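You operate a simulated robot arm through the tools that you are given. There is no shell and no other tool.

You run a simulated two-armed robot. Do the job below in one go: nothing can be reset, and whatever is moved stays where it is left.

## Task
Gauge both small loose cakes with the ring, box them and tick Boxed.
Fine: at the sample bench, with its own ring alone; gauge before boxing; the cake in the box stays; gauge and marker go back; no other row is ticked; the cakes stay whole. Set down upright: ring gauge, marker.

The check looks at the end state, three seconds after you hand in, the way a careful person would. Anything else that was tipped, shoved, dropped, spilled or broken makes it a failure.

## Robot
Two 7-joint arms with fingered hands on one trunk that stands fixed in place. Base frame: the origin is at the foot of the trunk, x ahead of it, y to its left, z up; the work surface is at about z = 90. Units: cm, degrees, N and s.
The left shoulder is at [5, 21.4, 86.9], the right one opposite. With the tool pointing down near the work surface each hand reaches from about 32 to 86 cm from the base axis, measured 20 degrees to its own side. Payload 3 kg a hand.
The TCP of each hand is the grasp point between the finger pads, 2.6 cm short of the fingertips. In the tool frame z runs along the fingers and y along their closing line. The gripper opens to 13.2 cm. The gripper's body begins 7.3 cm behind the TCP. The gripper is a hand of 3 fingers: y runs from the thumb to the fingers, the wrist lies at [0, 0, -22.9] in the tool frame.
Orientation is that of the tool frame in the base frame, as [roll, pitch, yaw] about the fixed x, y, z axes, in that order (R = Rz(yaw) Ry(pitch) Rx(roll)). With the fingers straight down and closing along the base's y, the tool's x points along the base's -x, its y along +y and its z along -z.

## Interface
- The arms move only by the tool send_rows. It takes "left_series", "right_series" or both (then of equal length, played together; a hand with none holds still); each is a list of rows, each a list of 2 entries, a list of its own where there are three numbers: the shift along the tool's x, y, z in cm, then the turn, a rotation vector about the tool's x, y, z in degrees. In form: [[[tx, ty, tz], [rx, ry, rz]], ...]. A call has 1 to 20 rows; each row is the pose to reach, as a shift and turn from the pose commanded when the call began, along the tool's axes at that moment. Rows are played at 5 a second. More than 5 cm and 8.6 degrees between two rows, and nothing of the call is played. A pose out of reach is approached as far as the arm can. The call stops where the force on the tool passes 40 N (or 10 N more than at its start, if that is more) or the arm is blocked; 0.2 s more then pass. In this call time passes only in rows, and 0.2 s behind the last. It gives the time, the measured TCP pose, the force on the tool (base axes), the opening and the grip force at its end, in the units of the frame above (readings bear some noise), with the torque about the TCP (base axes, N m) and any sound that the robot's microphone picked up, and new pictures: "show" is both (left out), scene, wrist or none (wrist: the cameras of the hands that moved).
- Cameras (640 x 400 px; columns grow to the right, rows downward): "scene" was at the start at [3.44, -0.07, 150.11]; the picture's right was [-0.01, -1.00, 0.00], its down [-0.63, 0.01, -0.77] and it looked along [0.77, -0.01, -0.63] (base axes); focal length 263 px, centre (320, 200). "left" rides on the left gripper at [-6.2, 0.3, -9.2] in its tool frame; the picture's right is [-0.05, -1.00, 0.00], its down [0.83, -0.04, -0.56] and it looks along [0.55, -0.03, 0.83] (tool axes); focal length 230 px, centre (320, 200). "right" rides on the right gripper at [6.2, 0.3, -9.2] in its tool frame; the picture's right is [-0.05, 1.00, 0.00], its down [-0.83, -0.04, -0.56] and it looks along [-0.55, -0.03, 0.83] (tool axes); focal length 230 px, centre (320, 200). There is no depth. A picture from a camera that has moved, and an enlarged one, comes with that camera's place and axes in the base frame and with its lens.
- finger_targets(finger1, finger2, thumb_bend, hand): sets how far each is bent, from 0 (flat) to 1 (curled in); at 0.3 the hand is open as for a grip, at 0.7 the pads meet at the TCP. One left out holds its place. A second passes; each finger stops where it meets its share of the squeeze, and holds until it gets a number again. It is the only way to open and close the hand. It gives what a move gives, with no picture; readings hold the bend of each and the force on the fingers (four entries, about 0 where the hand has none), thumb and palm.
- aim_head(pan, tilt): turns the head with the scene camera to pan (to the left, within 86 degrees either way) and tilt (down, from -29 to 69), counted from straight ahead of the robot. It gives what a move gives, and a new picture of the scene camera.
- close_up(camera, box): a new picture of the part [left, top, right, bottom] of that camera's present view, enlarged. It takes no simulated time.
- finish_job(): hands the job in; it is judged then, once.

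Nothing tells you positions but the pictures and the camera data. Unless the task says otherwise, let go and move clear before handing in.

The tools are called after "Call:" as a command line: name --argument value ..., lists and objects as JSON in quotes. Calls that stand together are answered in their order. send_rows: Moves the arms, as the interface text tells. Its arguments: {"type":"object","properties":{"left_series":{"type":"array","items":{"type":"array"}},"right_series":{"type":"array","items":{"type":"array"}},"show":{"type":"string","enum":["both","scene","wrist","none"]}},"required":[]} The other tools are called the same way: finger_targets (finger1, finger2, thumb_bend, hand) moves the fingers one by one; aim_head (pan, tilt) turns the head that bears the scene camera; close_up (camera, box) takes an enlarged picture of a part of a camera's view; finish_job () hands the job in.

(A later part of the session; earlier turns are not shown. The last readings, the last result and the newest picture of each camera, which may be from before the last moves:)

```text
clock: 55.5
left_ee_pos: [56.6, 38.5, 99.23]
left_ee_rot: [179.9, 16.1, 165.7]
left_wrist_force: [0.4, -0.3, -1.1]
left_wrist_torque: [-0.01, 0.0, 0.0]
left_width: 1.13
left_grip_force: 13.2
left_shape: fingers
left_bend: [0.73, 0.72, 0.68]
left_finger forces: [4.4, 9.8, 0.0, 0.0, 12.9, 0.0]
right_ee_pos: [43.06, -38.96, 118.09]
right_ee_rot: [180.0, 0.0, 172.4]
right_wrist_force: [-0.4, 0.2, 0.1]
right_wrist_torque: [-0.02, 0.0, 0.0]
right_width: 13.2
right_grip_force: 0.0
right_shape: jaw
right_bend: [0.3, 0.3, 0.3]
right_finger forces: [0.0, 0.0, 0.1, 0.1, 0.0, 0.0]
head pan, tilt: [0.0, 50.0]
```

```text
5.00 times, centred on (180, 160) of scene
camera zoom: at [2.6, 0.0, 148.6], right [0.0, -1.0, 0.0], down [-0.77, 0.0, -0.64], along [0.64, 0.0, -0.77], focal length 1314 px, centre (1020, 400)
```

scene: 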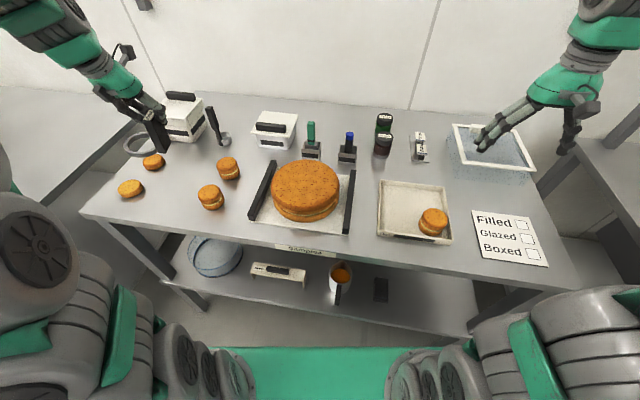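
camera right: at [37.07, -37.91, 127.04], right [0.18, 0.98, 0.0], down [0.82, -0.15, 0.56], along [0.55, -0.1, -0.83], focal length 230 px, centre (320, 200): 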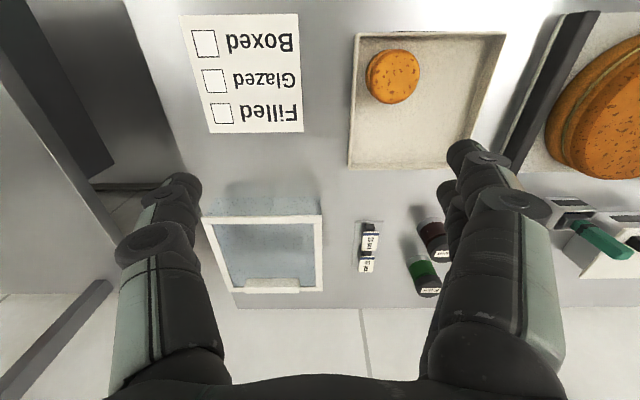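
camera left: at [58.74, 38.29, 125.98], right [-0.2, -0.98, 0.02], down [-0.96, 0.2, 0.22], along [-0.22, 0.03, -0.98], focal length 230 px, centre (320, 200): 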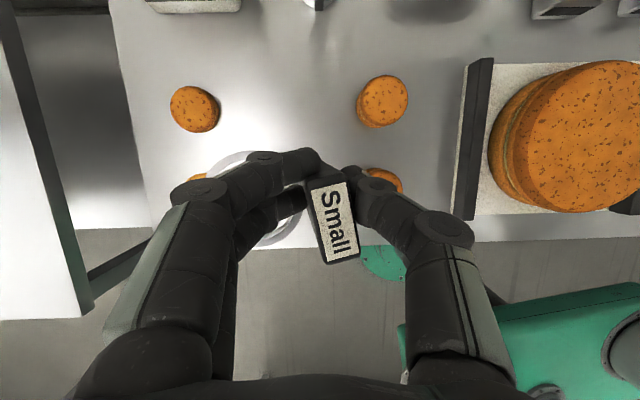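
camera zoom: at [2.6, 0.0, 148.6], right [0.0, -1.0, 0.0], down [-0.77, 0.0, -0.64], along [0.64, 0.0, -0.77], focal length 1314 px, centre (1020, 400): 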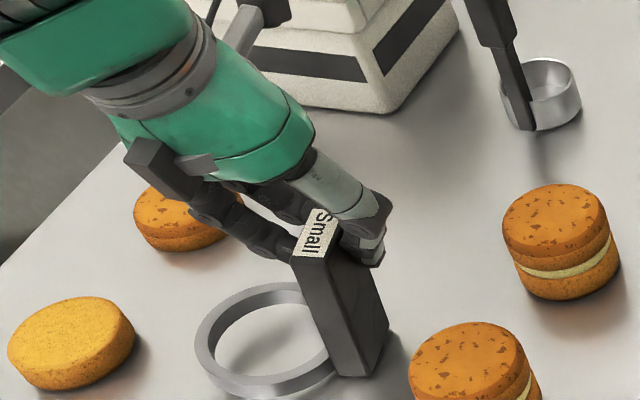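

Call:
send_rows --left_series '[[[0.06, 0, 0.19], [0, 0, 0]], [[0.11, 0, 0.38], [0, 0, 0]]]' --show "none"

Call:
send_rows --left_series '[[[0.06, 0, 0.19], [0, 0, 0]], [[0.08, 0, 0.29], [0, 0, 0]]]' --show "none"

Call:
close_up --camera "scene" --box '[130, 130, 230, 210]'

Call:
close_up --camera "left" --box '[160, 60, 480, 340]'

```text
clock: 56.1
left_ee_pos: [56.5, 38.54, 98.97]
left_ee_rot: [179.8, 16.2, 165.6]
left_wrist_force: [2.5, 0.9, 16.2]
left_wrist_torque: [0.0, -0.03, 0.0]
left_width: 1.02
left_grip_force: 17.7
left_shape: fingers
left_bend: [0.74, 0.73, 0.69]
left_finger forces: [6.9, 13.6, 0.1, 0.0, 15.2, 0.0]
right_ee_pos: [43.15, -39.0, 117.94]
right_ee_rot: [-180.0, 0.0, 172.4]
right_wrist_force: [-0.1, 0.0, -0.5]
right_wrist_torque: [-0.03, 0.01, -0.02]
right_width: 13.18
right_grip_force: 0.0
right_shape: jaw
right_bend: [0.3, 0.3, 0.3]
right_finger forces: [0.1, 0.0, 0.0, 0.0, 0.0, 0.0]
head pan, tilt: [0.0, 50.0]
```

```text
clock: 56.7
left_ee_pos: [56.71, 38.53, 98.63]
left_ee_rot: [179.8, 16.2, 165.6]
left_wrist_force: [6.5, 2.9, 29.5]
left_wrist_torque: [0.15, -0.11, -0.01]
left_width: 0.92
left_grip_force: 21.4
left_shape: fingers
left_bend: [0.74, 0.74, 0.69]
left_finger forces: [9.6, 17.4, 0.0, 0.1, 15.2, 0.0]
right_ee_pos: [43.07, -38.87, 117.83]
right_ee_rot: [179.9, 0.0, 172.3]
right_wrist_force: [0.5, -0.5, 0.1]
right_wrist_torque: [0.01, -0.01, 0.01]
right_width: 13.22
right_grip_force: 0.1
right_shape: jaw
right_bend: [0.3, 0.3, 0.3]
right_finger forces: [0.0, 0.0, 0.0, 0.0, 0.0, 0.0]
head pan, tilt: [0.0, 50.0]
```

```text
5.00 times, centred on (180, 170) of scene
camera zoom: at [2.58, -0.02, 148.6], right [0.0, -1.0, 0.0], down [-0.77, 0.0, -0.64], along [0.64, 0.0, -0.77], focal length 1314 px, centre (1020, 350)
```

zoom: 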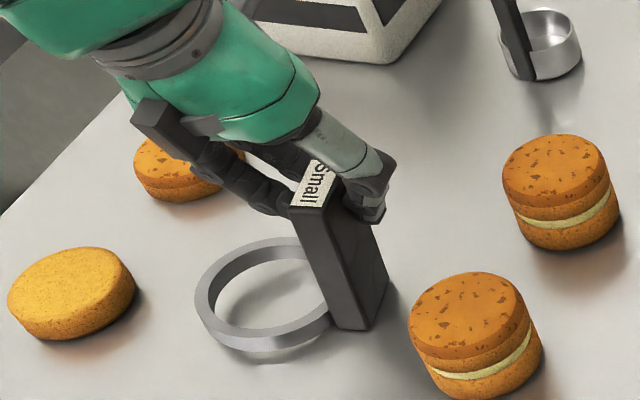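

```text
1.43 times, centred on (320, 200) of left
camera zoom: at [59.91, 37.9, 109.29], right [-0.2, -0.98, 0.01], down [-0.93, 0.19, 0.3], along [-0.3, 0.05, -0.95], focal length 329 px, centre (320, 200)
```

zoom: 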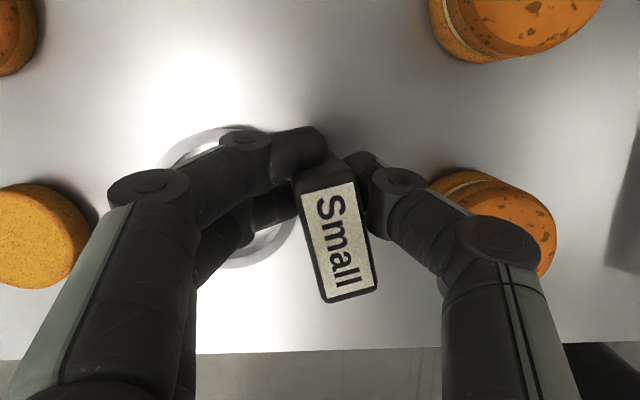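

The gauge has touched the table. I'll ease back up 3 mm to unload, then open the fingers gradually.

Call:
send_rows --left_series '[[[-0.1, 0, -0.34], [0, 0, 0]]]' --show "none"

Call:
finger_targets --hand "left" --finger1 0.64 --finger2 0.64 --thumb_bend 0.64

Call:
finger_targets --hand "left" --finger1 0.5 --finger2 0.5 --thumb_bend 0.5

Call:
close_up --camera "scene" --box '[130, 130, 230, 210]'

Call:
close_up --camera "left" --box '[160, 60, 480, 340]'

```text
clock: 57.1
left_ee_pos: [56.44, 38.53, 98.77]
left_ee_rot: [-180.0, 15.8, 165.6]
left_wrist_force: [2.3, 1.6, 7.5]
left_wrist_torque: [0.07, 0.02, -0.01]
left_width: 0.97
left_grip_force: 16.2
left_shape: fingers
left_bend: [0.74, 0.74, 0.69]
left_finger forces: [6.6, 13.0, 0.0, 0.0, 12.8, 0.1]
right_ee_pos: [43.14, -38.75, 117.83]
right_ee_rot: [-180.0, 0.0, 172.3]
right_wrist_force: [0.3, 0.0, -0.6]
right_wrist_torque: [0.03, 0.01, 0.0]
right_width: 13.21
right_grip_force: 0.1
right_shape: jaw
right_bend: [0.3, 0.3, 0.3]
right_finger forces: [0.1, 0.1, 0.0, 0.0, 0.0, 0.0]
head pan, tilt: [0.0, 50.0]
```

```text
clock: 58.1
left_ee_pos: [56.61, 38.58, 98.83]
left_ee_rot: [180.0, 16.1, 165.6]
left_wrist_force: [0.5, 0.2, -0.2]
left_wrist_torque: [-0.02, -0.01, 0.0]
left_width: 2.23
left_grip_force: 0.3
left_shape: fingers
left_bend: [0.64, 0.64, 0.64]
left_finger forces: [0.0, 0.2, 0.0, 0.1, 0.0, 0.1]
right_ee_pos: [43.15, -38.86, 117.96]
right_ee_rot: [180.0, 0.0, 172.4]
right_wrist_force: [-0.4, -1.5, 0.1]
right_wrist_torque: [-0.03, 0.04, -0.01]
right_width: 13.16
right_grip_force: 0.0
right_shape: jaw
right_bend: [0.3, 0.3, 0.3]
right_finger forces: [0.1, 0.0, 0.0, 0.1, 0.0, 0.0]
head pan, tilt: [0.0, 50.0]
```

```text
clock: 59.1
left_ee_pos: [56.52, 38.53, 98.8]
left_ee_rot: [179.8, 16.1, 165.6]
left_wrist_force: [0.1, 0.3, 0.2]
left_wrist_torque: [-0.01, -0.02, -0.02]
left_width: 6.72
left_grip_force: 0.1
left_shape: fingers
left_bend: [0.5, 0.5, 0.5]
left_finger forces: [0.1, 0.0, 0.0, 0.1, 0.0, 0.0]
right_ee_pos: [43.19, -38.82, 117.94]
right_ee_rot: [180.0, 0.0, 172.5]
right_wrist_force: [0.4, -0.5, -0.6]
right_wrist_torque: [-0.02, 0.01, 0.01]
right_width: 13.18
right_grip_force: 0.0
right_shape: jaw
right_bend: [0.3, 0.3, 0.3]
right_finger forces: [0.0, 0.1, 0.0, 0.0, 0.0, 0.1]
head pan, tilt: [0.0, 50.0]
```

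```text
5.00 times, centred on (180, 170) of scene
camera zoom: at [2.6, 0.0, 148.6], right [0.0, -1.0, 0.0], down [-0.77, 0.0, -0.64], along [0.64, 0.0, -0.77], focal length 1314 px, centre (1020, 350)
```

zoom: 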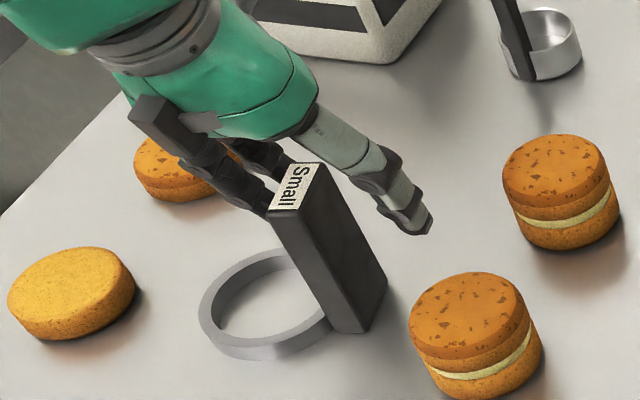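

```text
1.43 times, centred on (320, 200) of left
camera zoom: at [59.85, 37.85, 109.53], right [-0.2, -0.98, 0.01], down [-0.93, 0.19, 0.3], along [-0.3, 0.05, -0.95], focal length 329 px, centre (320, 200)
```

zoom: 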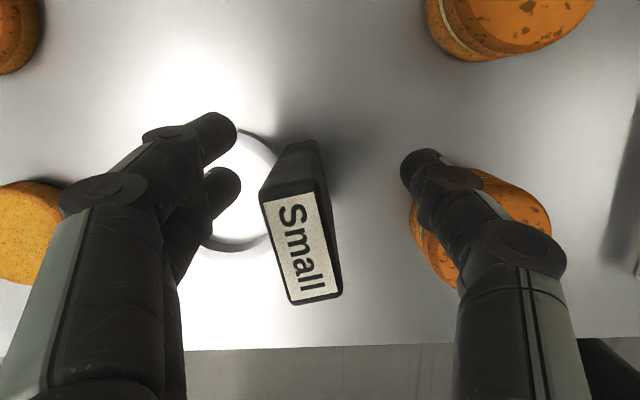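

The gauge now stands upright and flat at about (55,39.3), with the ring on its +y side. I'll rise, make the hand vertical and square to it, and look down.

Call:
send_rows --left_series '[[[-0.8, 0, -2.9], [0, 0, 0]], [[-1.6, 0, -5.8], [0, 5.4, 0]], [[-1.9, 0, -6.7], [0, 10.7, 0]], [[-1.9, 0, -6.7], [0, 16.1, 0]]]' --show "none"

Call:
send_rows --left_series '[[[0.3, 0.1, 0], [0, 0, -7]], [[0.7, 0.3, 0], [0, 0, -14.3]]]'

Call:
close_up --camera "left" --box '[160, 60, 480, 340]'

```text
clock: 60.1
left_ee_pos: [56.46, 38.49, 105.7]
left_ee_rot: [179.8, -0.1, 165.8]
left_wrist_force: [-0.7, 0.2, -1.0]
left_wrist_torque: [-0.01, -0.02, 0.0]
left_width: 6.74
left_grip_force: 0.1
left_shape: fingers
left_bend: [0.5, 0.5, 0.5]
left_finger forces: [0.0, 0.0, 0.0, 0.0, 0.1, 0.0]
right_ee_pos: [43.16, -38.84, 117.95]
right_ee_rot: [180.0, -0.1, 172.3]
right_wrist_force: [0.2, 0.8, -0.9]
right_wrist_torque: [0.02, 0.0, -0.04]
right_width: 13.18
right_grip_force: 0.1
right_shape: jaw
right_bend: [0.3, 0.3, 0.3]
right_finger forces: [0.0, 0.0, 0.1, 0.1, 0.1, 0.0]
head pan, tilt: [0.0, 50.0]
```

```text
clock: 60.7
left_ee_pos: [55.84, 39.04, 105.72]
left_ee_rot: [179.9, 0.0, -179.9]
left_wrist_force: [-1.0, 0.2, 0.1]
left_wrist_torque: [-0.02, 0.0, 0.01]
left_width: 6.74
left_grip_force: 0.1
left_shape: fingers
left_bend: [0.5, 0.5, 0.5]
left_finger forces: [0.1, 0.0, 0.1, 0.0, 0.1, 0.1]
right_ee_pos: [43.19, -38.89, 117.99]
right_ee_rot: [-179.9, 0.0, 172.4]
right_wrist_force: [0.0, -0.8, 0.2]
right_wrist_torque: [0.0, 0.0, 0.0]
right_width: 13.21
right_grip_force: 0.1
right_shape: jaw
right_bend: [0.3, 0.3, 0.3]
right_finger forces: [0.0, 0.0, 0.0, 0.0, 0.0, 0.0]
head pan, tilt: [0.0, 50.0]
camera left: at [62.03, 39.14, 115.08], right [0.05, -1.0, 0.0], down [-0.83, -0.05, 0.56], along [-0.55, -0.03, -0.83], focal length 230 px, centre (320, 200)
```

scene: 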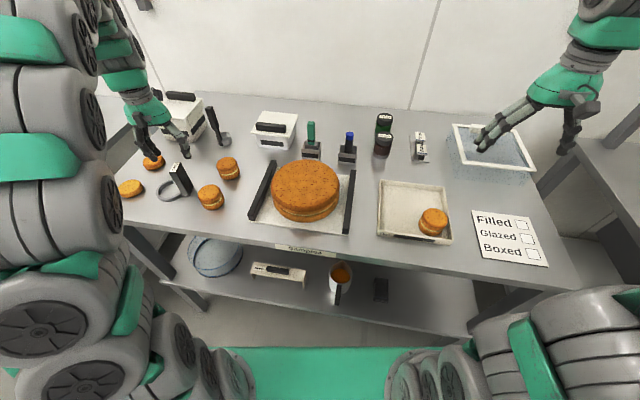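
left: 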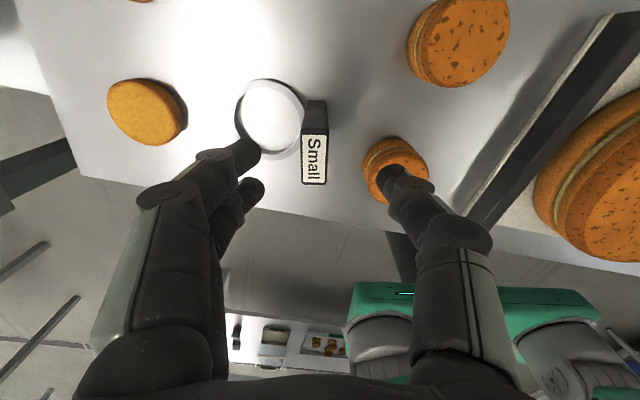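

```text
1.43 times, centred on (320, 200) of left
camera zoom: at [62.03, 39.14, 115.08], right [0.05, -1.0, 0.0], down [-0.83, -0.05, 0.56], along [-0.55, -0.03, -0.83], focal length 329 px, centre (320, 200)
```

zoom: 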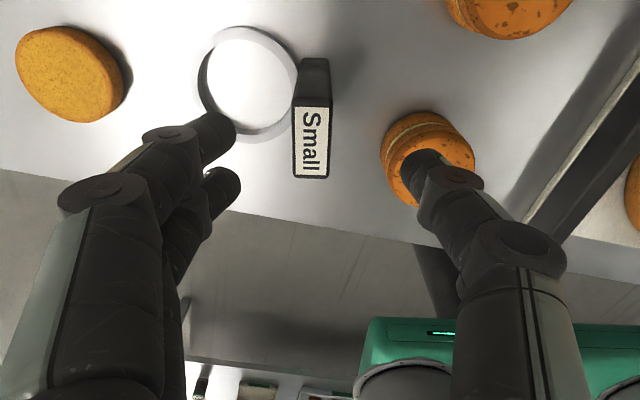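

Square and vertical. Lowering the open hand around the post with a deep overlap, then closing.

Call:
send_rows --left_series '[[[0.8, 0.2, 2], [0, 0, 0]], [[0.8, 0.2, 4.2], [0, 0, 0]], [[0.8, 0.2, 6.4], [0, 0, 0]], [[0.8, 0.2, 8.2], [0, 0, 0]]]' --show "wrist"

Call:
finger_targets --hand "left" --finger1 0.61 --finger2 0.61 --thumb_bend 0.61

Call:
close_up --camera "left" --box '[220, 120, 420, 280]'

```text
clock: 61.7
left_ee_pos: [55.27, 39.0, 97.62]
left_ee_rot: [179.9, 0.0, 180.0]
left_wrist_force: [-0.2, -0.8, -0.2]
left_wrist_torque: [0.0, 0.01, 0.01]
left_width: 6.72
left_grip_force: 0.0
left_shape: fingers
left_bend: [0.5, 0.5, 0.5]
left_finger forces: [0.0, 0.1, 0.0, 0.0, 0.0, 0.0]
right_ee_pos: [43.18, -38.77, 117.83]
right_ee_rot: [-180.0, -0.1, 172.3]
right_wrist_force: [0.4, 0.3, 0.0]
right_wrist_torque: [-0.02, 0.01, 0.02]
right_width: 13.21
right_grip_force: 0.0
right_shape: jaw
right_bend: [0.3, 0.3, 0.3]
right_finger forces: [0.0, 0.0, 0.1, 0.0, 0.0, 0.1]
head pan, tilt: [0.0, 50.0]
camera left: at [61.37, 39.28, 106.94], right [0.05, -1.0, 0.0], down [-0.83, -0.04, 0.56], along [-0.55, -0.03, -0.83], focal length 230 px, centre (320, 200)
```

left: 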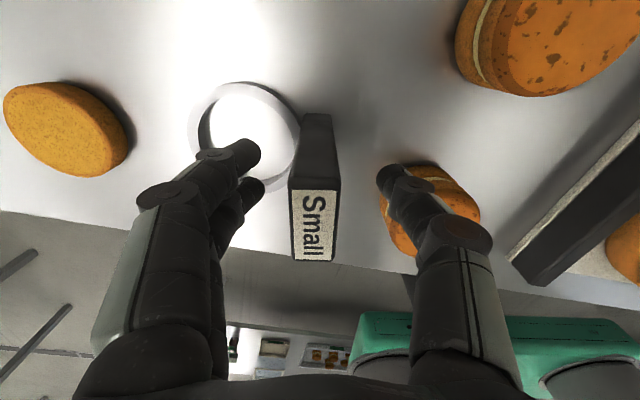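

```text
clock: 62.7
left_ee_pos: [55.18, 39.05, 97.63]
left_ee_rot: [179.9, 0.0, 180.0]
left_wrist_force: [-0.5, -0.3, 1.0]
left_wrist_torque: [0.03, 0.01, 0.01]
left_width: 3.24
left_grip_force: 0.0
left_shape: fingers
left_bend: [0.61, 0.61, 0.61]
left_finger forces: [0.0, 0.0, 0.1, 0.1, 0.1, 0.1]
right_ee_pos: [43.14, -38.83, 117.89]
right_ee_rot: [-179.9, 0.0, 172.4]
right_wrist_force: [-0.3, 0.0, 0.1]
right_wrist_torque: [0.0, -0.03, 0.02]
right_width: 13.18
right_grip_force: 0.1
right_shape: jaw
right_bend: [0.3, 0.3, 0.3]
right_finger forces: [0.1, 0.0, 0.0, 0.0, 0.1, 0.0]
head pan, tilt: [0.0, 50.0]
```

```text
2.50 times, centred on (320, 200) of left
camera zoom: at [61.38, 39.29, 106.95], right [0.05, -1.0, 0.0], down [-0.83, -0.04, 0.56], along [-0.55, -0.03, -0.83], focal length 575 px, centre (320, 200)
```

zoom: 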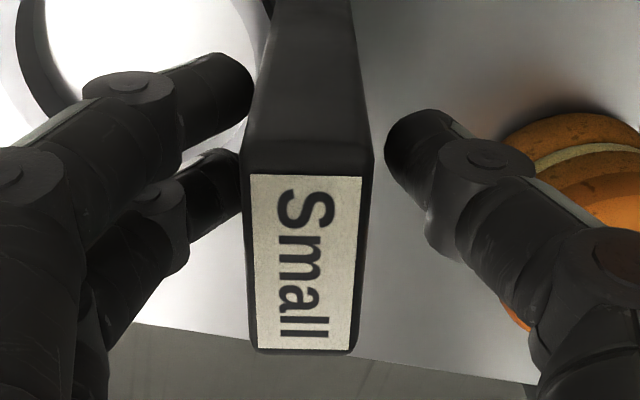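

Call:
send_rows --left_series '[[[0, 0.25, 0], [0, 0, 0]]]' --show "none"

Call:
finger_targets --hand "left" --finger1 0.66 --finger2 0.66 --thumb_bend 0.66

Call:
finger_targets --hand "left" --finger1 0.8 --finger2 0.8 --thumb_bend 0.8

Call:
close_up --camera "left" --box '[220, 120, 420, 280]'

```text
clock: 63.1
left_ee_pos: [55.25, 39.44, 97.51]
left_ee_rot: [179.9, 0.0, 180.0]
left_wrist_force: [0.2, 0.0, 0.4]
left_wrist_torque: [0.0, 0.0, 0.02]
left_width: 3.25
left_grip_force: 0.0
left_shape: fingers
left_bend: [0.61, 0.61, 0.61]
left_finger forces: [0.0, 0.0, 0.0, 0.1, 0.1, 0.1]
right_ee_pos: [43.13, -38.87, 117.81]
right_ee_rot: [-180.0, 0.0, 172.4]
right_wrist_force: [-0.1, 0.2, 0.8]
right_wrist_torque: [0.0, -0.01, 0.0]
right_width: 13.19
right_grip_force: 0.0
right_shape: jaw
right_bend: [0.3, 0.3, 0.3]
right_finger forces: [0.0, 0.1, 0.1, 0.0, 0.1, 0.0]
head pan, tilt: [0.0, 50.0]
```

```text
clock: 64.1
left_ee_pos: [55.24, 39.41, 97.51]
left_ee_rot: [179.9, 0.1, 180.0]
left_wrist_force: [1.0, -0.9, -0.7]
left_wrist_torque: [-0.03, -0.01, 0.02]
left_width: 2.16
left_grip_force: 2.1
left_shape: fingers
left_bend: [0.64, 0.65, 0.65]
left_finger forces: [1.0, 0.8, 0.1, 0.0, 1.8, 0.0]
right_ee_pos: [43.14, -38.81, 117.93]
right_ee_rot: [-180.0, 0.0, 172.4]
right_wrist_force: [-0.2, 0.1, -0.1]
right_wrist_torque: [0.01, 0.02, 0.01]
right_width: 13.21
right_grip_force: 0.1
right_shape: jaw
right_bend: [0.3, 0.3, 0.3]
right_finger forces: [0.0, 0.0, 0.1, 0.0, 0.0, 0.0]
head pan, tilt: [0.0, 50.0]
```

```text
clock: 65.1
left_ee_pos: [55.28, 39.36, 97.51]
left_ee_rot: [179.8, 0.0, 180.0]
left_wrist_force: [-0.7, -1.2, -1.1]
left_wrist_torque: [0.01, 0.01, -0.01]
left_width: 1.82
left_grip_force: 24.2
left_shape: fingers
left_bend: [0.72, 0.73, 0.67]
left_finger forces: [11.8, 12.0, 0.0, 0.0, 23.7, 0.0]
right_ee_pos: [43.2, -38.88, 117.9]
right_ee_rot: [-180.0, 0.1, 172.5]
right_wrist_force: [0.2, 0.1, 0.4]
right_wrist_torque: [-0.02, -0.01, 0.03]
right_width: 13.17
right_grip_force: 0.0
right_shape: jaw
right_bend: [0.3, 0.3, 0.3]
right_finger forces: [0.0, 0.0, 0.1, 0.0, 0.0, 0.1]
head pan, tilt: [0.0, 50.0]
```

```text
2.50 times, centred on (320, 200) of left
camera zoom: at [61.34, 39.58, 106.93], right [0.05, -1.0, 0.0], down [-0.83, -0.04, 0.56], along [-0.55, -0.03, -0.83], focal length 575 px, centre (320, 200)
```

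zoom: 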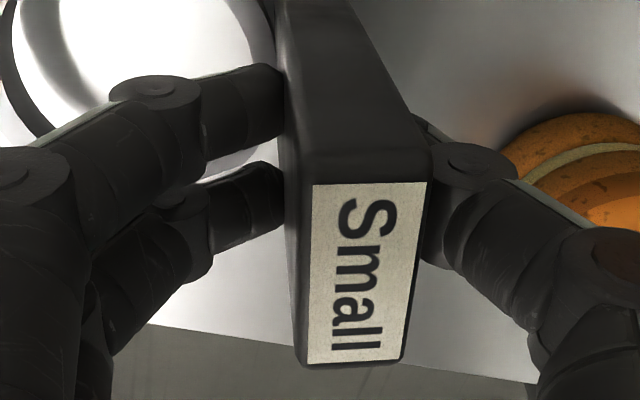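

Grip is strong, but the two fingers overpowered the thumb and pushed the post sideways. I'll balance it: hold the fingers at 0.66 and let the thumb do the squeezing.

Call:
finger_targets --hand "left" --finger1 0.66 --finger2 0.66 --thumb_bend 0.66

Call:
finger_targets --hand "left" --finger1 0.7 --finger2 0.7 --thumb_bend 0.8

Call:
close_up --camera "left" --box '[220, 120, 420, 280]'

Call:
close_up --camera "scene" --box '[130, 130, 230, 210]'

```text
clock: 66.1
left_ee_pos: [55.09, 39.43, 97.68]
left_ee_rot: [180.0, 0.0, 180.0]
left_wrist_force: [0.4, 0.9, -1.2]
left_wrist_torque: [0.05, -0.01, -0.01]
left_width: 2.12
left_grip_force: 1.7
left_shape: fingers
left_bend: [0.65, 0.65, 0.65]
left_finger forces: [1.1, 1.1, 0.1, 0.1, 2.0, 0.1]
right_ee_pos: [43.3, -38.86, 117.89]
right_ee_rot: [179.9, 0.0, 172.4]
right_wrist_force: [0.0, 0.7, -0.5]
right_wrist_torque: [0.01, 0.03, 0.03]
right_width: 13.19
right_grip_force: 0.1
right_shape: jaw
right_bend: [0.3, 0.3, 0.3]
right_finger forces: [0.1, 0.1, 0.0, 0.1, 0.1, 0.0]
head pan, tilt: [0.0, 50.0]
```

```text
clock: 67.1
left_ee_pos: [55.13, 39.24, 97.65]
left_ee_rot: [179.9, 0.0, -180.0]
left_wrist_force: [-1.4, -0.9, 1.6]
left_wrist_torque: [0.19, -0.02, 0.01]
left_width: 1.9
left_grip_force: 14.7
left_shape: fingers
left_bend: [0.65, 0.65, 0.69]
left_finger forces: [6.9, 6.9, 0.0, 0.1, 14.9, 0.0]
right_ee_pos: [43.04, -38.96, 118.01]
right_ee_rot: [179.9, 0.1, 172.4]
right_wrist_force: [0.5, 0.2, -0.1]
right_wrist_torque: [-0.01, 0.0, 0.03]
right_width: 13.17
right_grip_force: 0.0
right_shape: jaw
right_bend: [0.3, 0.3, 0.3]
right_finger forces: [0.1, 0.0, 0.0, 0.0, 0.0, 0.0]
head pan, tilt: [0.0, 50.0]
```

```text
2.50 times, centred on (320, 200) of left
camera zoom: at [61.34, 39.57, 106.93], right [0.05, -1.0, 0.0], down [-0.83, -0.04, 0.56], along [-0.55, -0.03, -0.83], focal length 575 px, centre (320, 200)
```

zoom: 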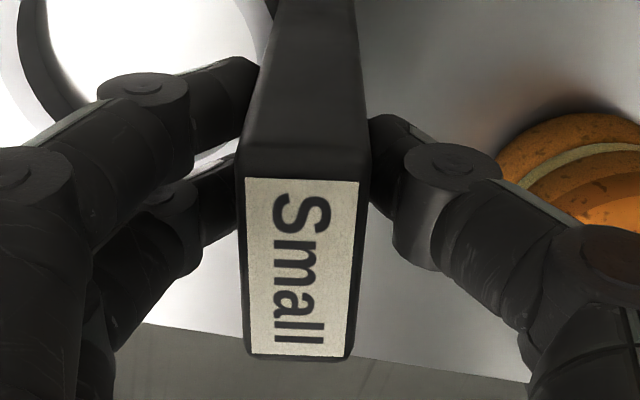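

```text
5.00 times, centred on (180, 170) of scene
camera zoom: at [2.6, 0.0, 148.6], right [0.0, -1.0, 0.0], down [-0.77, 0.0, -0.64], along [0.64, 0.0, -0.77], focal length 1314 px, centre (1020, 350)
```

zoom: 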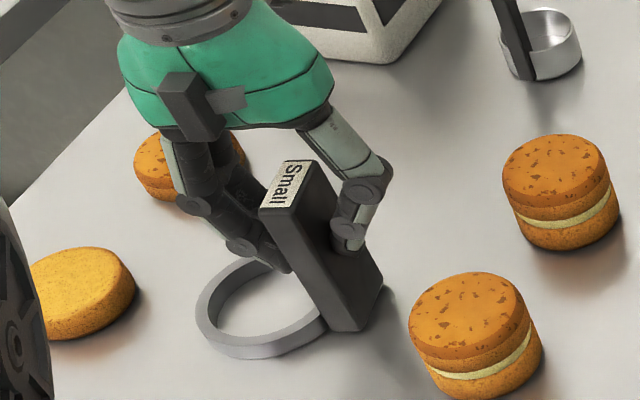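

Balanced now: 7 N + 7 N against 15 N, post square. Lifting to check it stays put.

Call:
send_rows --left_series '[[[0, 0, -0.5], [0, 0, 0]], [[0, 0, -1.5], [0, 0, 0]], [[0, 0, -3.5], [0, 0, 0]], [[0, 0, -6], [0, 0, 0]], [[0, 0, -8.5], [0, 0, 0]]]'

Call:
close_up --camera "left" --box '[220, 120, 420, 280]'

Call:
close_up --camera "scene" --box '[110, 90, 230, 190]'

```text
clock: 68.3
left_ee_pos: [55.14, 39.59, 106.05]
left_ee_rot: [179.9, 0.0, 180.0]
left_wrist_force: [0.6, -0.9, -0.4]
left_wrist_torque: [0.01, 0.02, 0.01]
left_width: 1.88
left_grip_force: 15.3
left_shape: fingers
left_bend: [0.62, 0.62, 0.72]
left_finger forces: [7.8, 7.7, 0.0, 0.0, 15.1, 0.0]
right_ee_pos: [43.24, -38.85, 117.82]
right_ee_rot: [-179.9, 0.0, 172.4]
right_wrist_force: [0.5, 0.2, -0.6]
right_wrist_torque: [0.0, 0.0, 0.03]
right_width: 13.2
right_grip_force: 0.0
right_shape: jaw
right_bend: [0.3, 0.3, 0.3]
right_finger forces: [0.0, 0.0, 0.1, 0.0, 0.0, 0.1]
head pan, tilt: [0.0, 50.0]
camera left: at [61.28, 39.7, 115.48], right [0.05, -1.0, 0.0], down [-0.83, -0.04, 0.56], along [-0.55, -0.03, -0.83], focal length 230 px, centre (320, 200)
```

scene: 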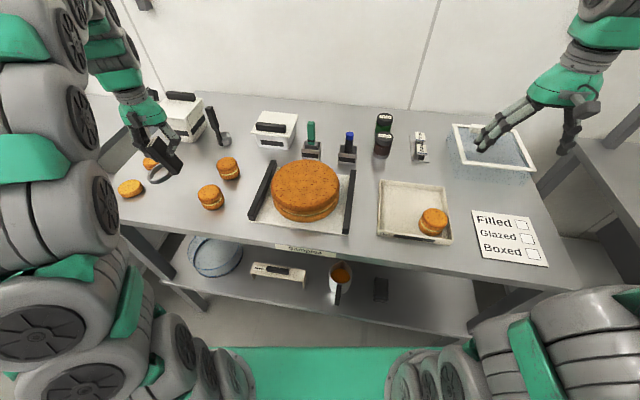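
left: 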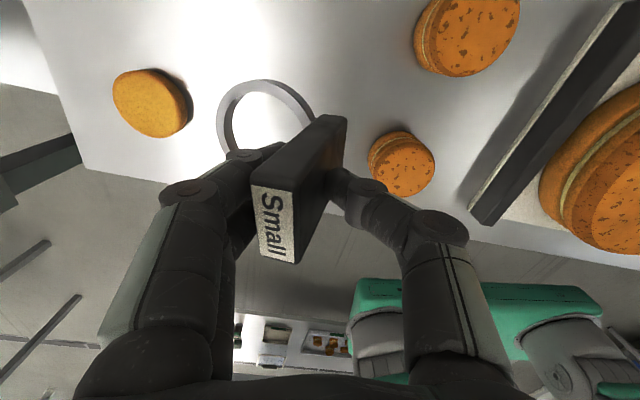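

```text
2.50 times, centred on (320, 200) of left
camera zoom: at [61.28, 39.7, 115.48], right [0.05, -1.0, 0.0], down [-0.83, -0.04, 0.56], along [-0.55, -0.03, -0.83], focal length 575 px, centre (320, 200)
```

zoom: 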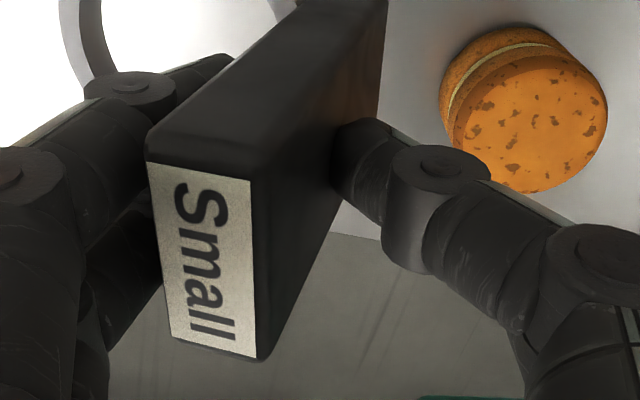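

```text
4.00 times, centred on (170, 140) of scene
camera zoom: at [2.6, 0.0, 148.6], right [0.0, -1.0, 0.0], down [-0.77, 0.0, -0.64], along [0.64, 0.0, -0.77], focal length 1052 px, centre (920, 440)
```

zoom: 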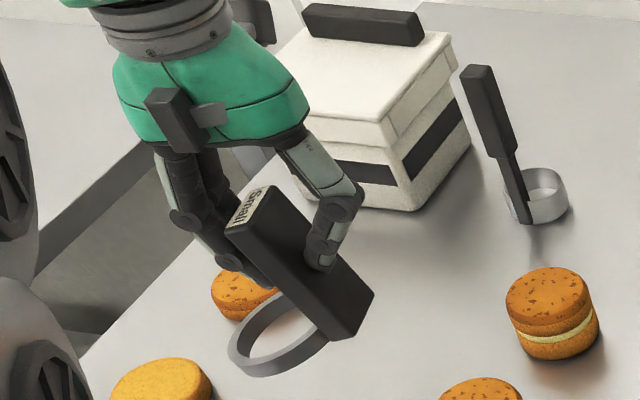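

The thumb now dominates and tilts the post. From the readings a balanced pair is about fingers 0.73, thumb 0.80; I'll set that and look.

Call:
finger_targets --hand "left" --finger1 0.73 --finger2 0.73 --thumb_bend 0.8

Call:
close_up --camera "left" --box '[200, 60, 440, 280]'

Call:
close_up --camera "scene" --box '[110, 90, 230, 190]'

```text
clock: 69.3
left_ee_pos: [55.13, 39.45, 106.07]
left_ee_rot: [179.8, 0.0, -180.0]
left_wrist_force: [-0.2, 0.1, 0.0]
left_wrist_torque: [0.0, -0.04, -0.01]
left_width: 1.84
left_grip_force: 19.9
left_shape: fingers
left_bend: [0.65, 0.65, 0.73]
left_finger forces: [10.0, 9.9, 0.0, 0.0, 19.8, 0.0]
right_ee_pos: [43.24, -38.87, 117.89]
right_ee_rot: [179.9, -0.1, 172.4]
right_wrist_force: [0.6, -0.3, 0.6]
right_wrist_torque: [0.02, 0.02, -0.01]
right_width: 13.18
right_grip_force: 0.1
right_shape: jaw
right_bend: [0.3, 0.3, 0.3]
right_finger forces: [0.0, 0.1, 0.0, 0.1, 0.0, 0.0]
head pan, tilt: [0.0, 50.0]
```

```text
1.82 times, centred on (320, 170) of left
camera zoom: at [61.3, 39.71, 115.46], right [0.05, -1.0, 0.0], down [-0.83, -0.04, 0.56], along [-0.55, -0.03, -0.83], focal length 418 px, centre (320, 254)
```

zoom: 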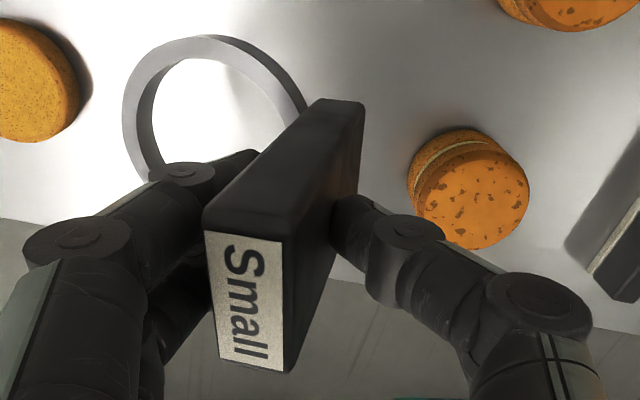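

```text
4.00 times, centred on (170, 140) of scene
camera zoom: at [2.6, 0.0, 148.6], right [0.0, -1.0, 0.0], down [-0.77, 0.0, -0.64], along [0.64, 0.0, -0.77], focal length 1052 px, centre (920, 440)
```

zoom: 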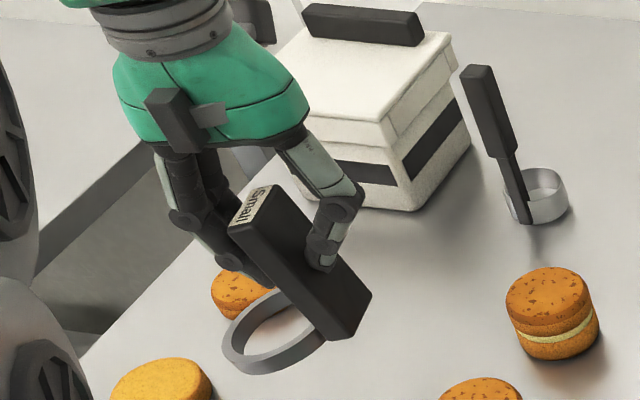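

Grip is now strong and steady (10+10 vs 20 N) with a lean of about 13°. I'll cancel the lean by rolling the hand, then check.

Call:
send_rows --left_series '[[[0, 0, -0.5], [-4.5, 0, 0]], [[0, 0, -1], [-9, 0, 0]], [[0, 0, -1], [-13, 0, 0]]]'

Call:
close_up --camera "left" --box '[200, 60, 440, 280]'

Call:
close_up --camera "scene" --box '[110, 90, 230, 190]'

```text
clock: 70.1
left_ee_pos: [55.2, 39.54, 107.11]
left_ee_rot: [166.8, -0.1, 179.9]
left_wrist_force: [-0.7, -0.2, -1.3]
left_wrist_torque: [-0.03, 0.0, 0.04]
left_width: 1.84
left_grip_force: 19.9
left_shape: fingers
left_bend: [0.65, 0.65, 0.73]
left_finger forces: [10.0, 10.0, 0.1, 0.1, 19.7, 0.0]
right_ee_pos: [43.18, -38.9, 117.96]
right_ee_rot: [179.9, 0.0, 172.3]
right_wrist_force: [-0.5, 0.1, -0.4]
right_wrist_torque: [0.0, 0.0, 0.03]
right_width: 13.19
right_grip_force: 0.1
right_shape: jaw
right_bend: [0.3, 0.3, 0.3]
right_finger forces: [0.0, 0.0, 0.0, 0.1, 0.0, 0.0]
head pan, tilt: [0.0, 50.0]
camera left: at [61.29, 37.57, 116.26], right [0.05, -0.97, -0.23], down [-0.83, -0.17, 0.53], along [-0.55, 0.16, -0.82], focal length 230 px, centre (320, 200)
```

scene: 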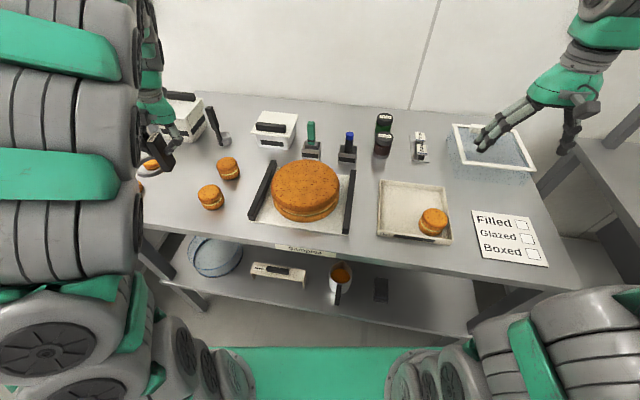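
left: 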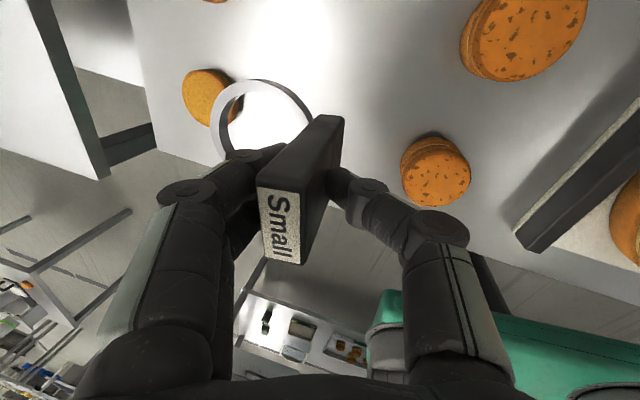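

```text
1.82 times, centred on (320, 170) of left
camera zoom: at [61.29, 37.57, 116.26], right [0.05, -0.97, -0.23], down [-0.83, -0.17, 0.53], along [-0.55, 0.16, -0.82], focal length 418 px, centre (320, 254)
```

zoom: 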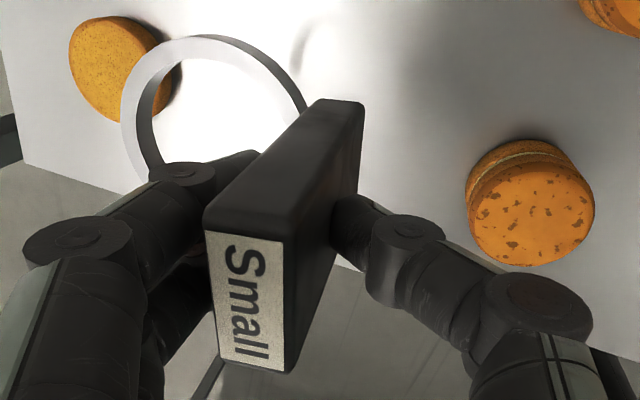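

```text
4.00 times, centred on (170, 140) of scene
camera zoom: at [2.6, 0.0, 148.6], right [0.0, -1.0, 0.0], down [-0.77, 0.0, -0.64], along [0.64, 0.0, -0.77], focal length 1052 px, centre (920, 440)
```

zoom: 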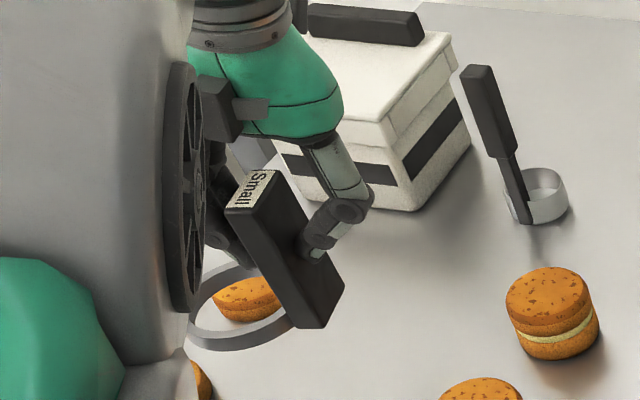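

The gauge hasn't shifted in the hand. It's level sideways but pitched about 7°; I'll correct that and move toward cake B at a safe height so the scene camera sees it.

Call:
send_rows --left_series '[[[0, 0, -0.5], [0, 3.5, 0]], [[0, -1, -1], [0, 7, 0]], [[0, -3, -2], [0, 7, 0]], [[-1, -6, -2.5], [0, 7, 0]], [[-3, -10, -3.5], [0, 7, 0]], [[-5, -13.5, -4.3], [0, 7, 0]]]'

Call:
close_up --camera "left" --box '[160, 40, 440, 300]'

Call:
close_up --camera "scene" --box '[150, 70, 290, 210]'

```text
clock: 71.5
left_ee_pos: [60.19, 25.17, 108.3]
left_ee_rot: [166.8, -6.9, -178.4]
left_wrist_force: [0.0, -0.8, -1.1]
left_wrist_torque: [-0.01, 0.0, 0.0]
left_width: 1.83
left_grip_force: 19.1
left_shape: fingers
left_bend: [0.65, 0.65, 0.73]
left_finger forces: [9.9, 9.8, 0.1, 0.0, 19.8, 0.0]
right_ee_pos: [43.08, -38.86, 117.93]
right_ee_rot: [-179.9, 0.0, 172.4]
right_wrist_force: [0.4, -0.7, -0.8]
right_wrist_torque: [-0.02, 0.01, 0.0]
right_width: 13.18
right_grip_force: 0.2
right_shape: jaw
right_bend: [0.3, 0.3, 0.3]
right_finger forces: [0.0, 0.0, 0.0, 0.1, 0.1, 0.1]
head pan, tilt: [0.0, 50.0]
camera left: at [67.51, 23.52, 116.65], right [0.05, -0.97, -0.23], down [-0.76, -0.19, 0.63], along [-0.65, 0.14, -0.74], focal length 230 px, centre (320, 200)
```

scene: 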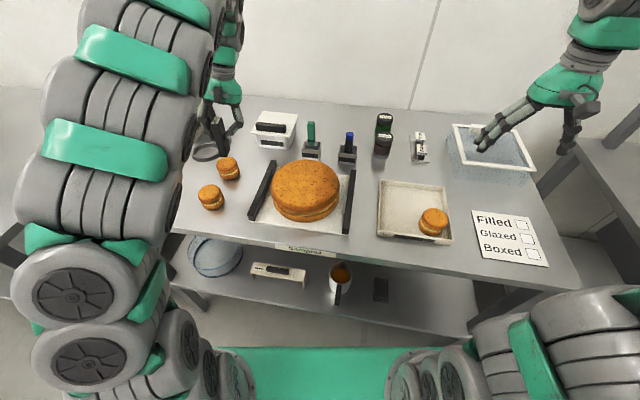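
left: 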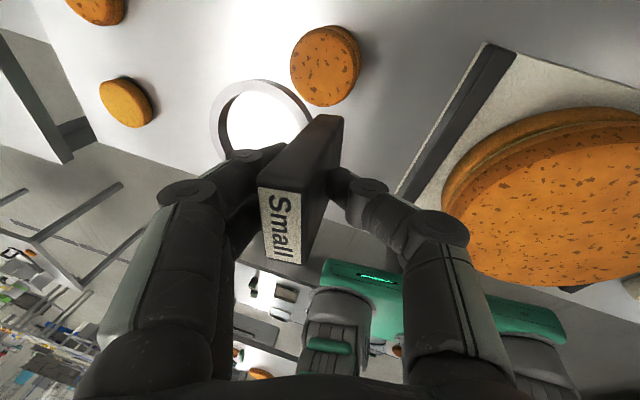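

```text
1.54 times, centred on (300, 170) of left
camera zoom: at [67.51, 23.52, 116.65], right [0.05, -0.97, -0.23], down [-0.76, -0.19, 0.63], along [-0.65, 0.14, -0.74], focal length 354 px, centre (351, 246)
```

zoom: 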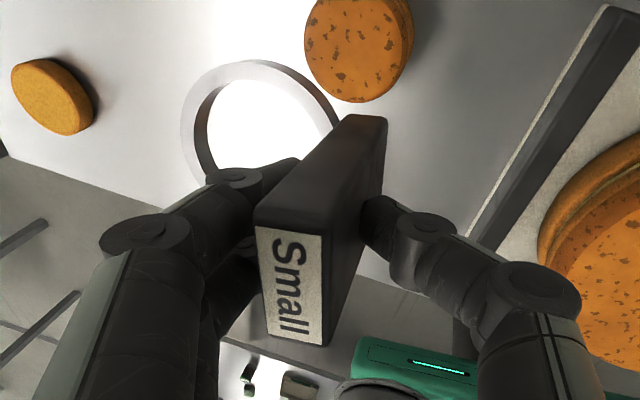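

```text
2.86 times, centred on (220, 140) of scene
camera zoom: at [2.61, 0.0, 148.6], right [0.0, -1.0, 0.0], down [-0.77, 0.0, -0.64], along [0.64, 0.0, -0.77], focal length 751 px, centre (606, 371)
```

zoom: 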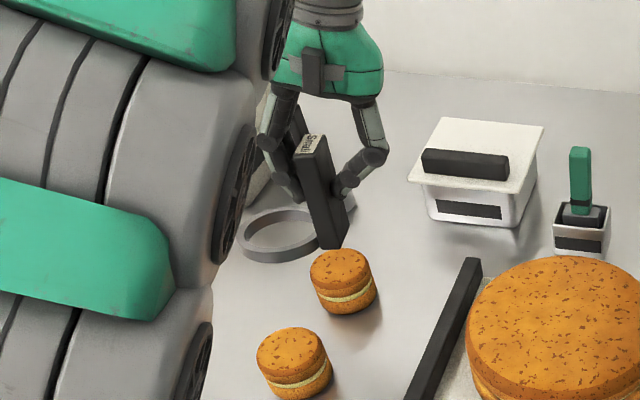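

The gauge hangs level within a few degrees; ring centre is about 5.85 cm to +y of the TCP and its underside 7.3 cm below. I'll bring the ring over cake B with 2 cm clearance and check alignment.

Call:
send_rows --left_series '[[[-1.7, -1.7, 0], [0, 0, 0]], [[-3.3, -3.4, 1.2], [0, 0, 0]], [[-3.33, -3.41, 2.5], [0, 0, 0]], [[-3.33, -3.41, 3.24], [0, 0, 0]]]'

Call:
close_up --camera "left" --box '[160, 20, 440, 280]'

Call:
close_up --camera "scene" --box '[180, 100, 280, 200]'

```text
clock: 72.5
left_ee_pos: [63.17, 22.64, 104.01]
left_ee_rot: [166.9, -6.7, -178.4]
left_wrist_force: [-1.0, 0.1, -0.7]
left_wrist_torque: [-0.03, 0.0, 0.05]
left_width: 1.86
left_grip_force: 20.1
left_shape: fingers
left_bend: [0.65, 0.65, 0.73]
left_finger forces: [9.9, 9.8, 0.0, 0.0, 19.6, 0.0]
right_ee_pos: [43.17, -38.94, 117.88]
right_ee_rot: [180.0, -0.1, 172.4]
right_wrist_force: [-0.2, -0.3, 1.1]
right_wrist_torque: [0.01, -0.04, 0.01]
right_width: 13.16
right_grip_force: 0.1
right_shape: jaw
right_bend: [0.3, 0.3, 0.3]
right_finger forces: [0.0, 0.0, 0.1, 0.0, 0.1, 0.0]
head pan, tilt: [0.0, 50.0]
camera left: at [70.4, 21.04, 112.3], right [0.05, -0.97, -0.23], down [-0.76, -0.19, 0.62], along [-0.65, 0.14, -0.75], focal length 230 px, centre (320, 200)
```

scene: 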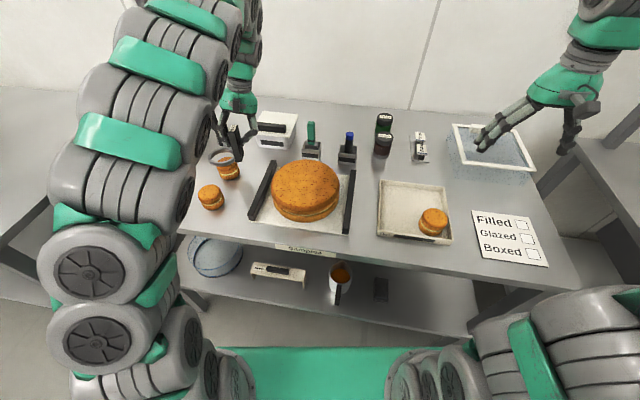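
left: 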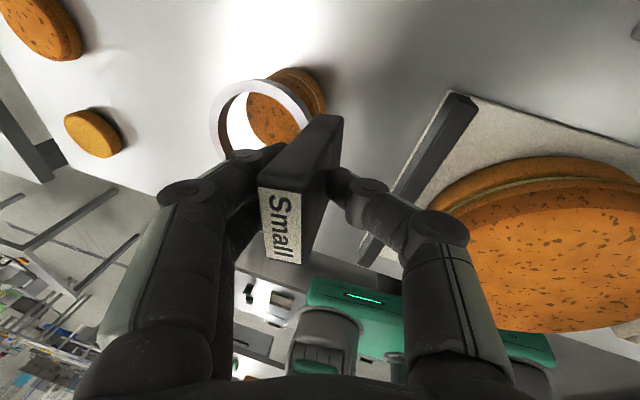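

```text
1.54 times, centred on (300, 150) of left
camera zoom: at [70.4, 21.04, 112.3], right [0.05, -0.97, -0.23], down [-0.76, -0.19, 0.62], along [-0.65, 0.14, -0.75], focal length 354 px, centre (351, 277)
```

zoom: 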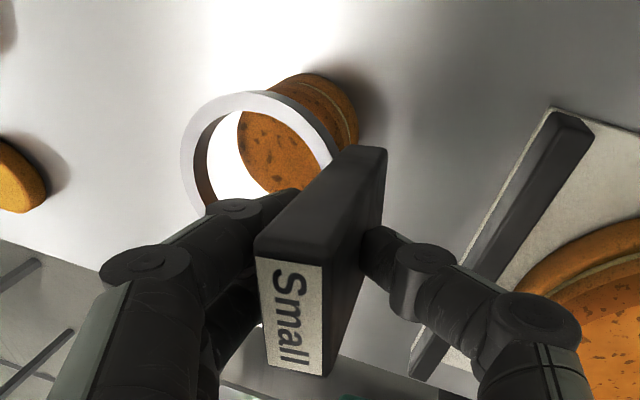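

```text
4.00 times, centred on (230, 150) of scene
camera zoom: at [2.6, 0.0, 148.6], right [0.0, -1.0, 0.0], down [-0.77, 0.0, -0.64], along [0.64, 0.0, -0.77], focal length 1052 px, centre (680, 400)
```

zoom: 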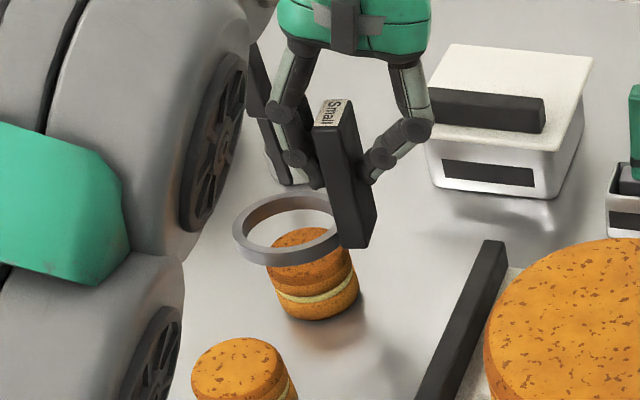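

The ring is laterally over the cake, but the views show I over-corrected pitch by about 6° (far side low). I'll rotate back 6°, which also shifts the ring forward onto centre, and recheck.

Call:
send_rows --left_series '[[[0, 0, -0.3], [0, -3, 0]], [[0, 0, -0.3], [0, -6, 0]]]'

Call:
close_up --camera "left" --box '[190, 50, 370, 190]'

Call:
close_up --camera "scene" --box '[195, 120, 275, 190]'

```text
clock: 73.1
left_ee_pos: [63.13, 22.73, 104.12]
left_ee_rot: [166.8, -1.0, -180.0]
left_wrist_force: [-0.6, -0.1, -1.4]
left_wrist_torque: [-0.03, -0.03, -0.02]
left_width: 1.85
left_grip_force: 19.2
left_shape: fingers
left_bend: [0.65, 0.66, 0.73]
left_finger forces: [9.9, 9.8, 0.1, 0.0, 19.6, 0.1]
right_ee_pos: [43.15, -38.78, 117.85]
right_ee_rot: [-180.0, 0.0, 172.4]
right_wrist_force: [0.1, -0.3, 0.0]
right_wrist_torque: [0.01, 0.03, -0.01]
right_width: 13.19
right_grip_force: 0.0
right_shape: jaw
right_bend: [0.3, 0.3, 0.3]
right_finger forces: [0.1, 0.0, 0.0, 0.1, 0.0, 0.1]
head pan, tilt: [0.0, 50.0]
camera left: at [69.43, 20.88, 113.24], right [0.05, -0.97, -0.23], down [-0.82, -0.17, 0.54], along [-0.57, 0.16, -0.81], focal length 230 px, centre (320, 200)
```

scene: 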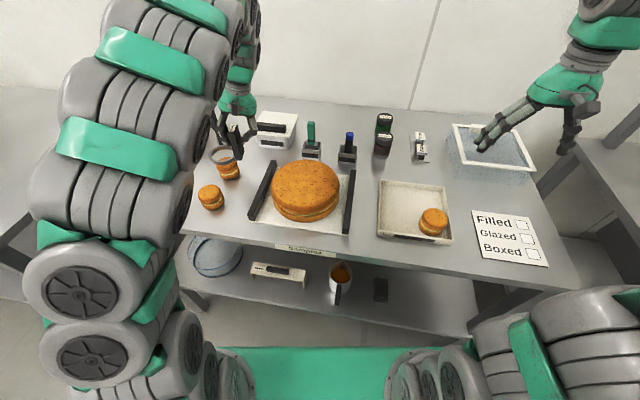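
left: 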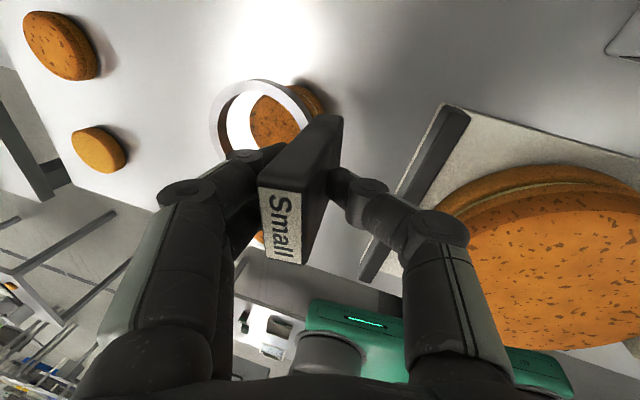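

```text
2.86 times, centred on (280, 120) of left
camera zoom: at [69.43, 20.88, 113.24], right [0.05, -0.97, -0.23], down [-0.82, -0.17, 0.54], along [-0.57, 0.16, -0.81], focal length 657 px, centre (434, 429)
```

zoom: 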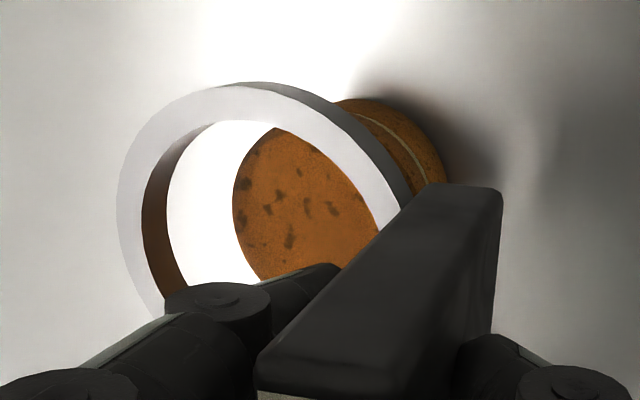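

```text
5.71 times, centred on (235, 155) of scene
camera zoom: at [2.6, 0.0, 148.6], right [0.0, -1.0, 0.0], down [-0.77, 0.0, -0.64], along [0.64, 0.0, -0.77], focal length 1502 px, centre (806, 457)
```

zoom: 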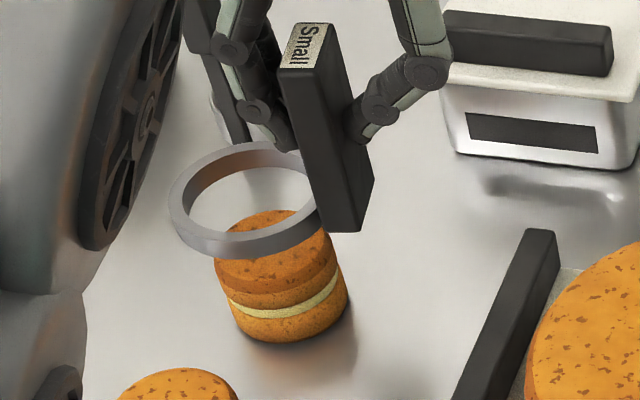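

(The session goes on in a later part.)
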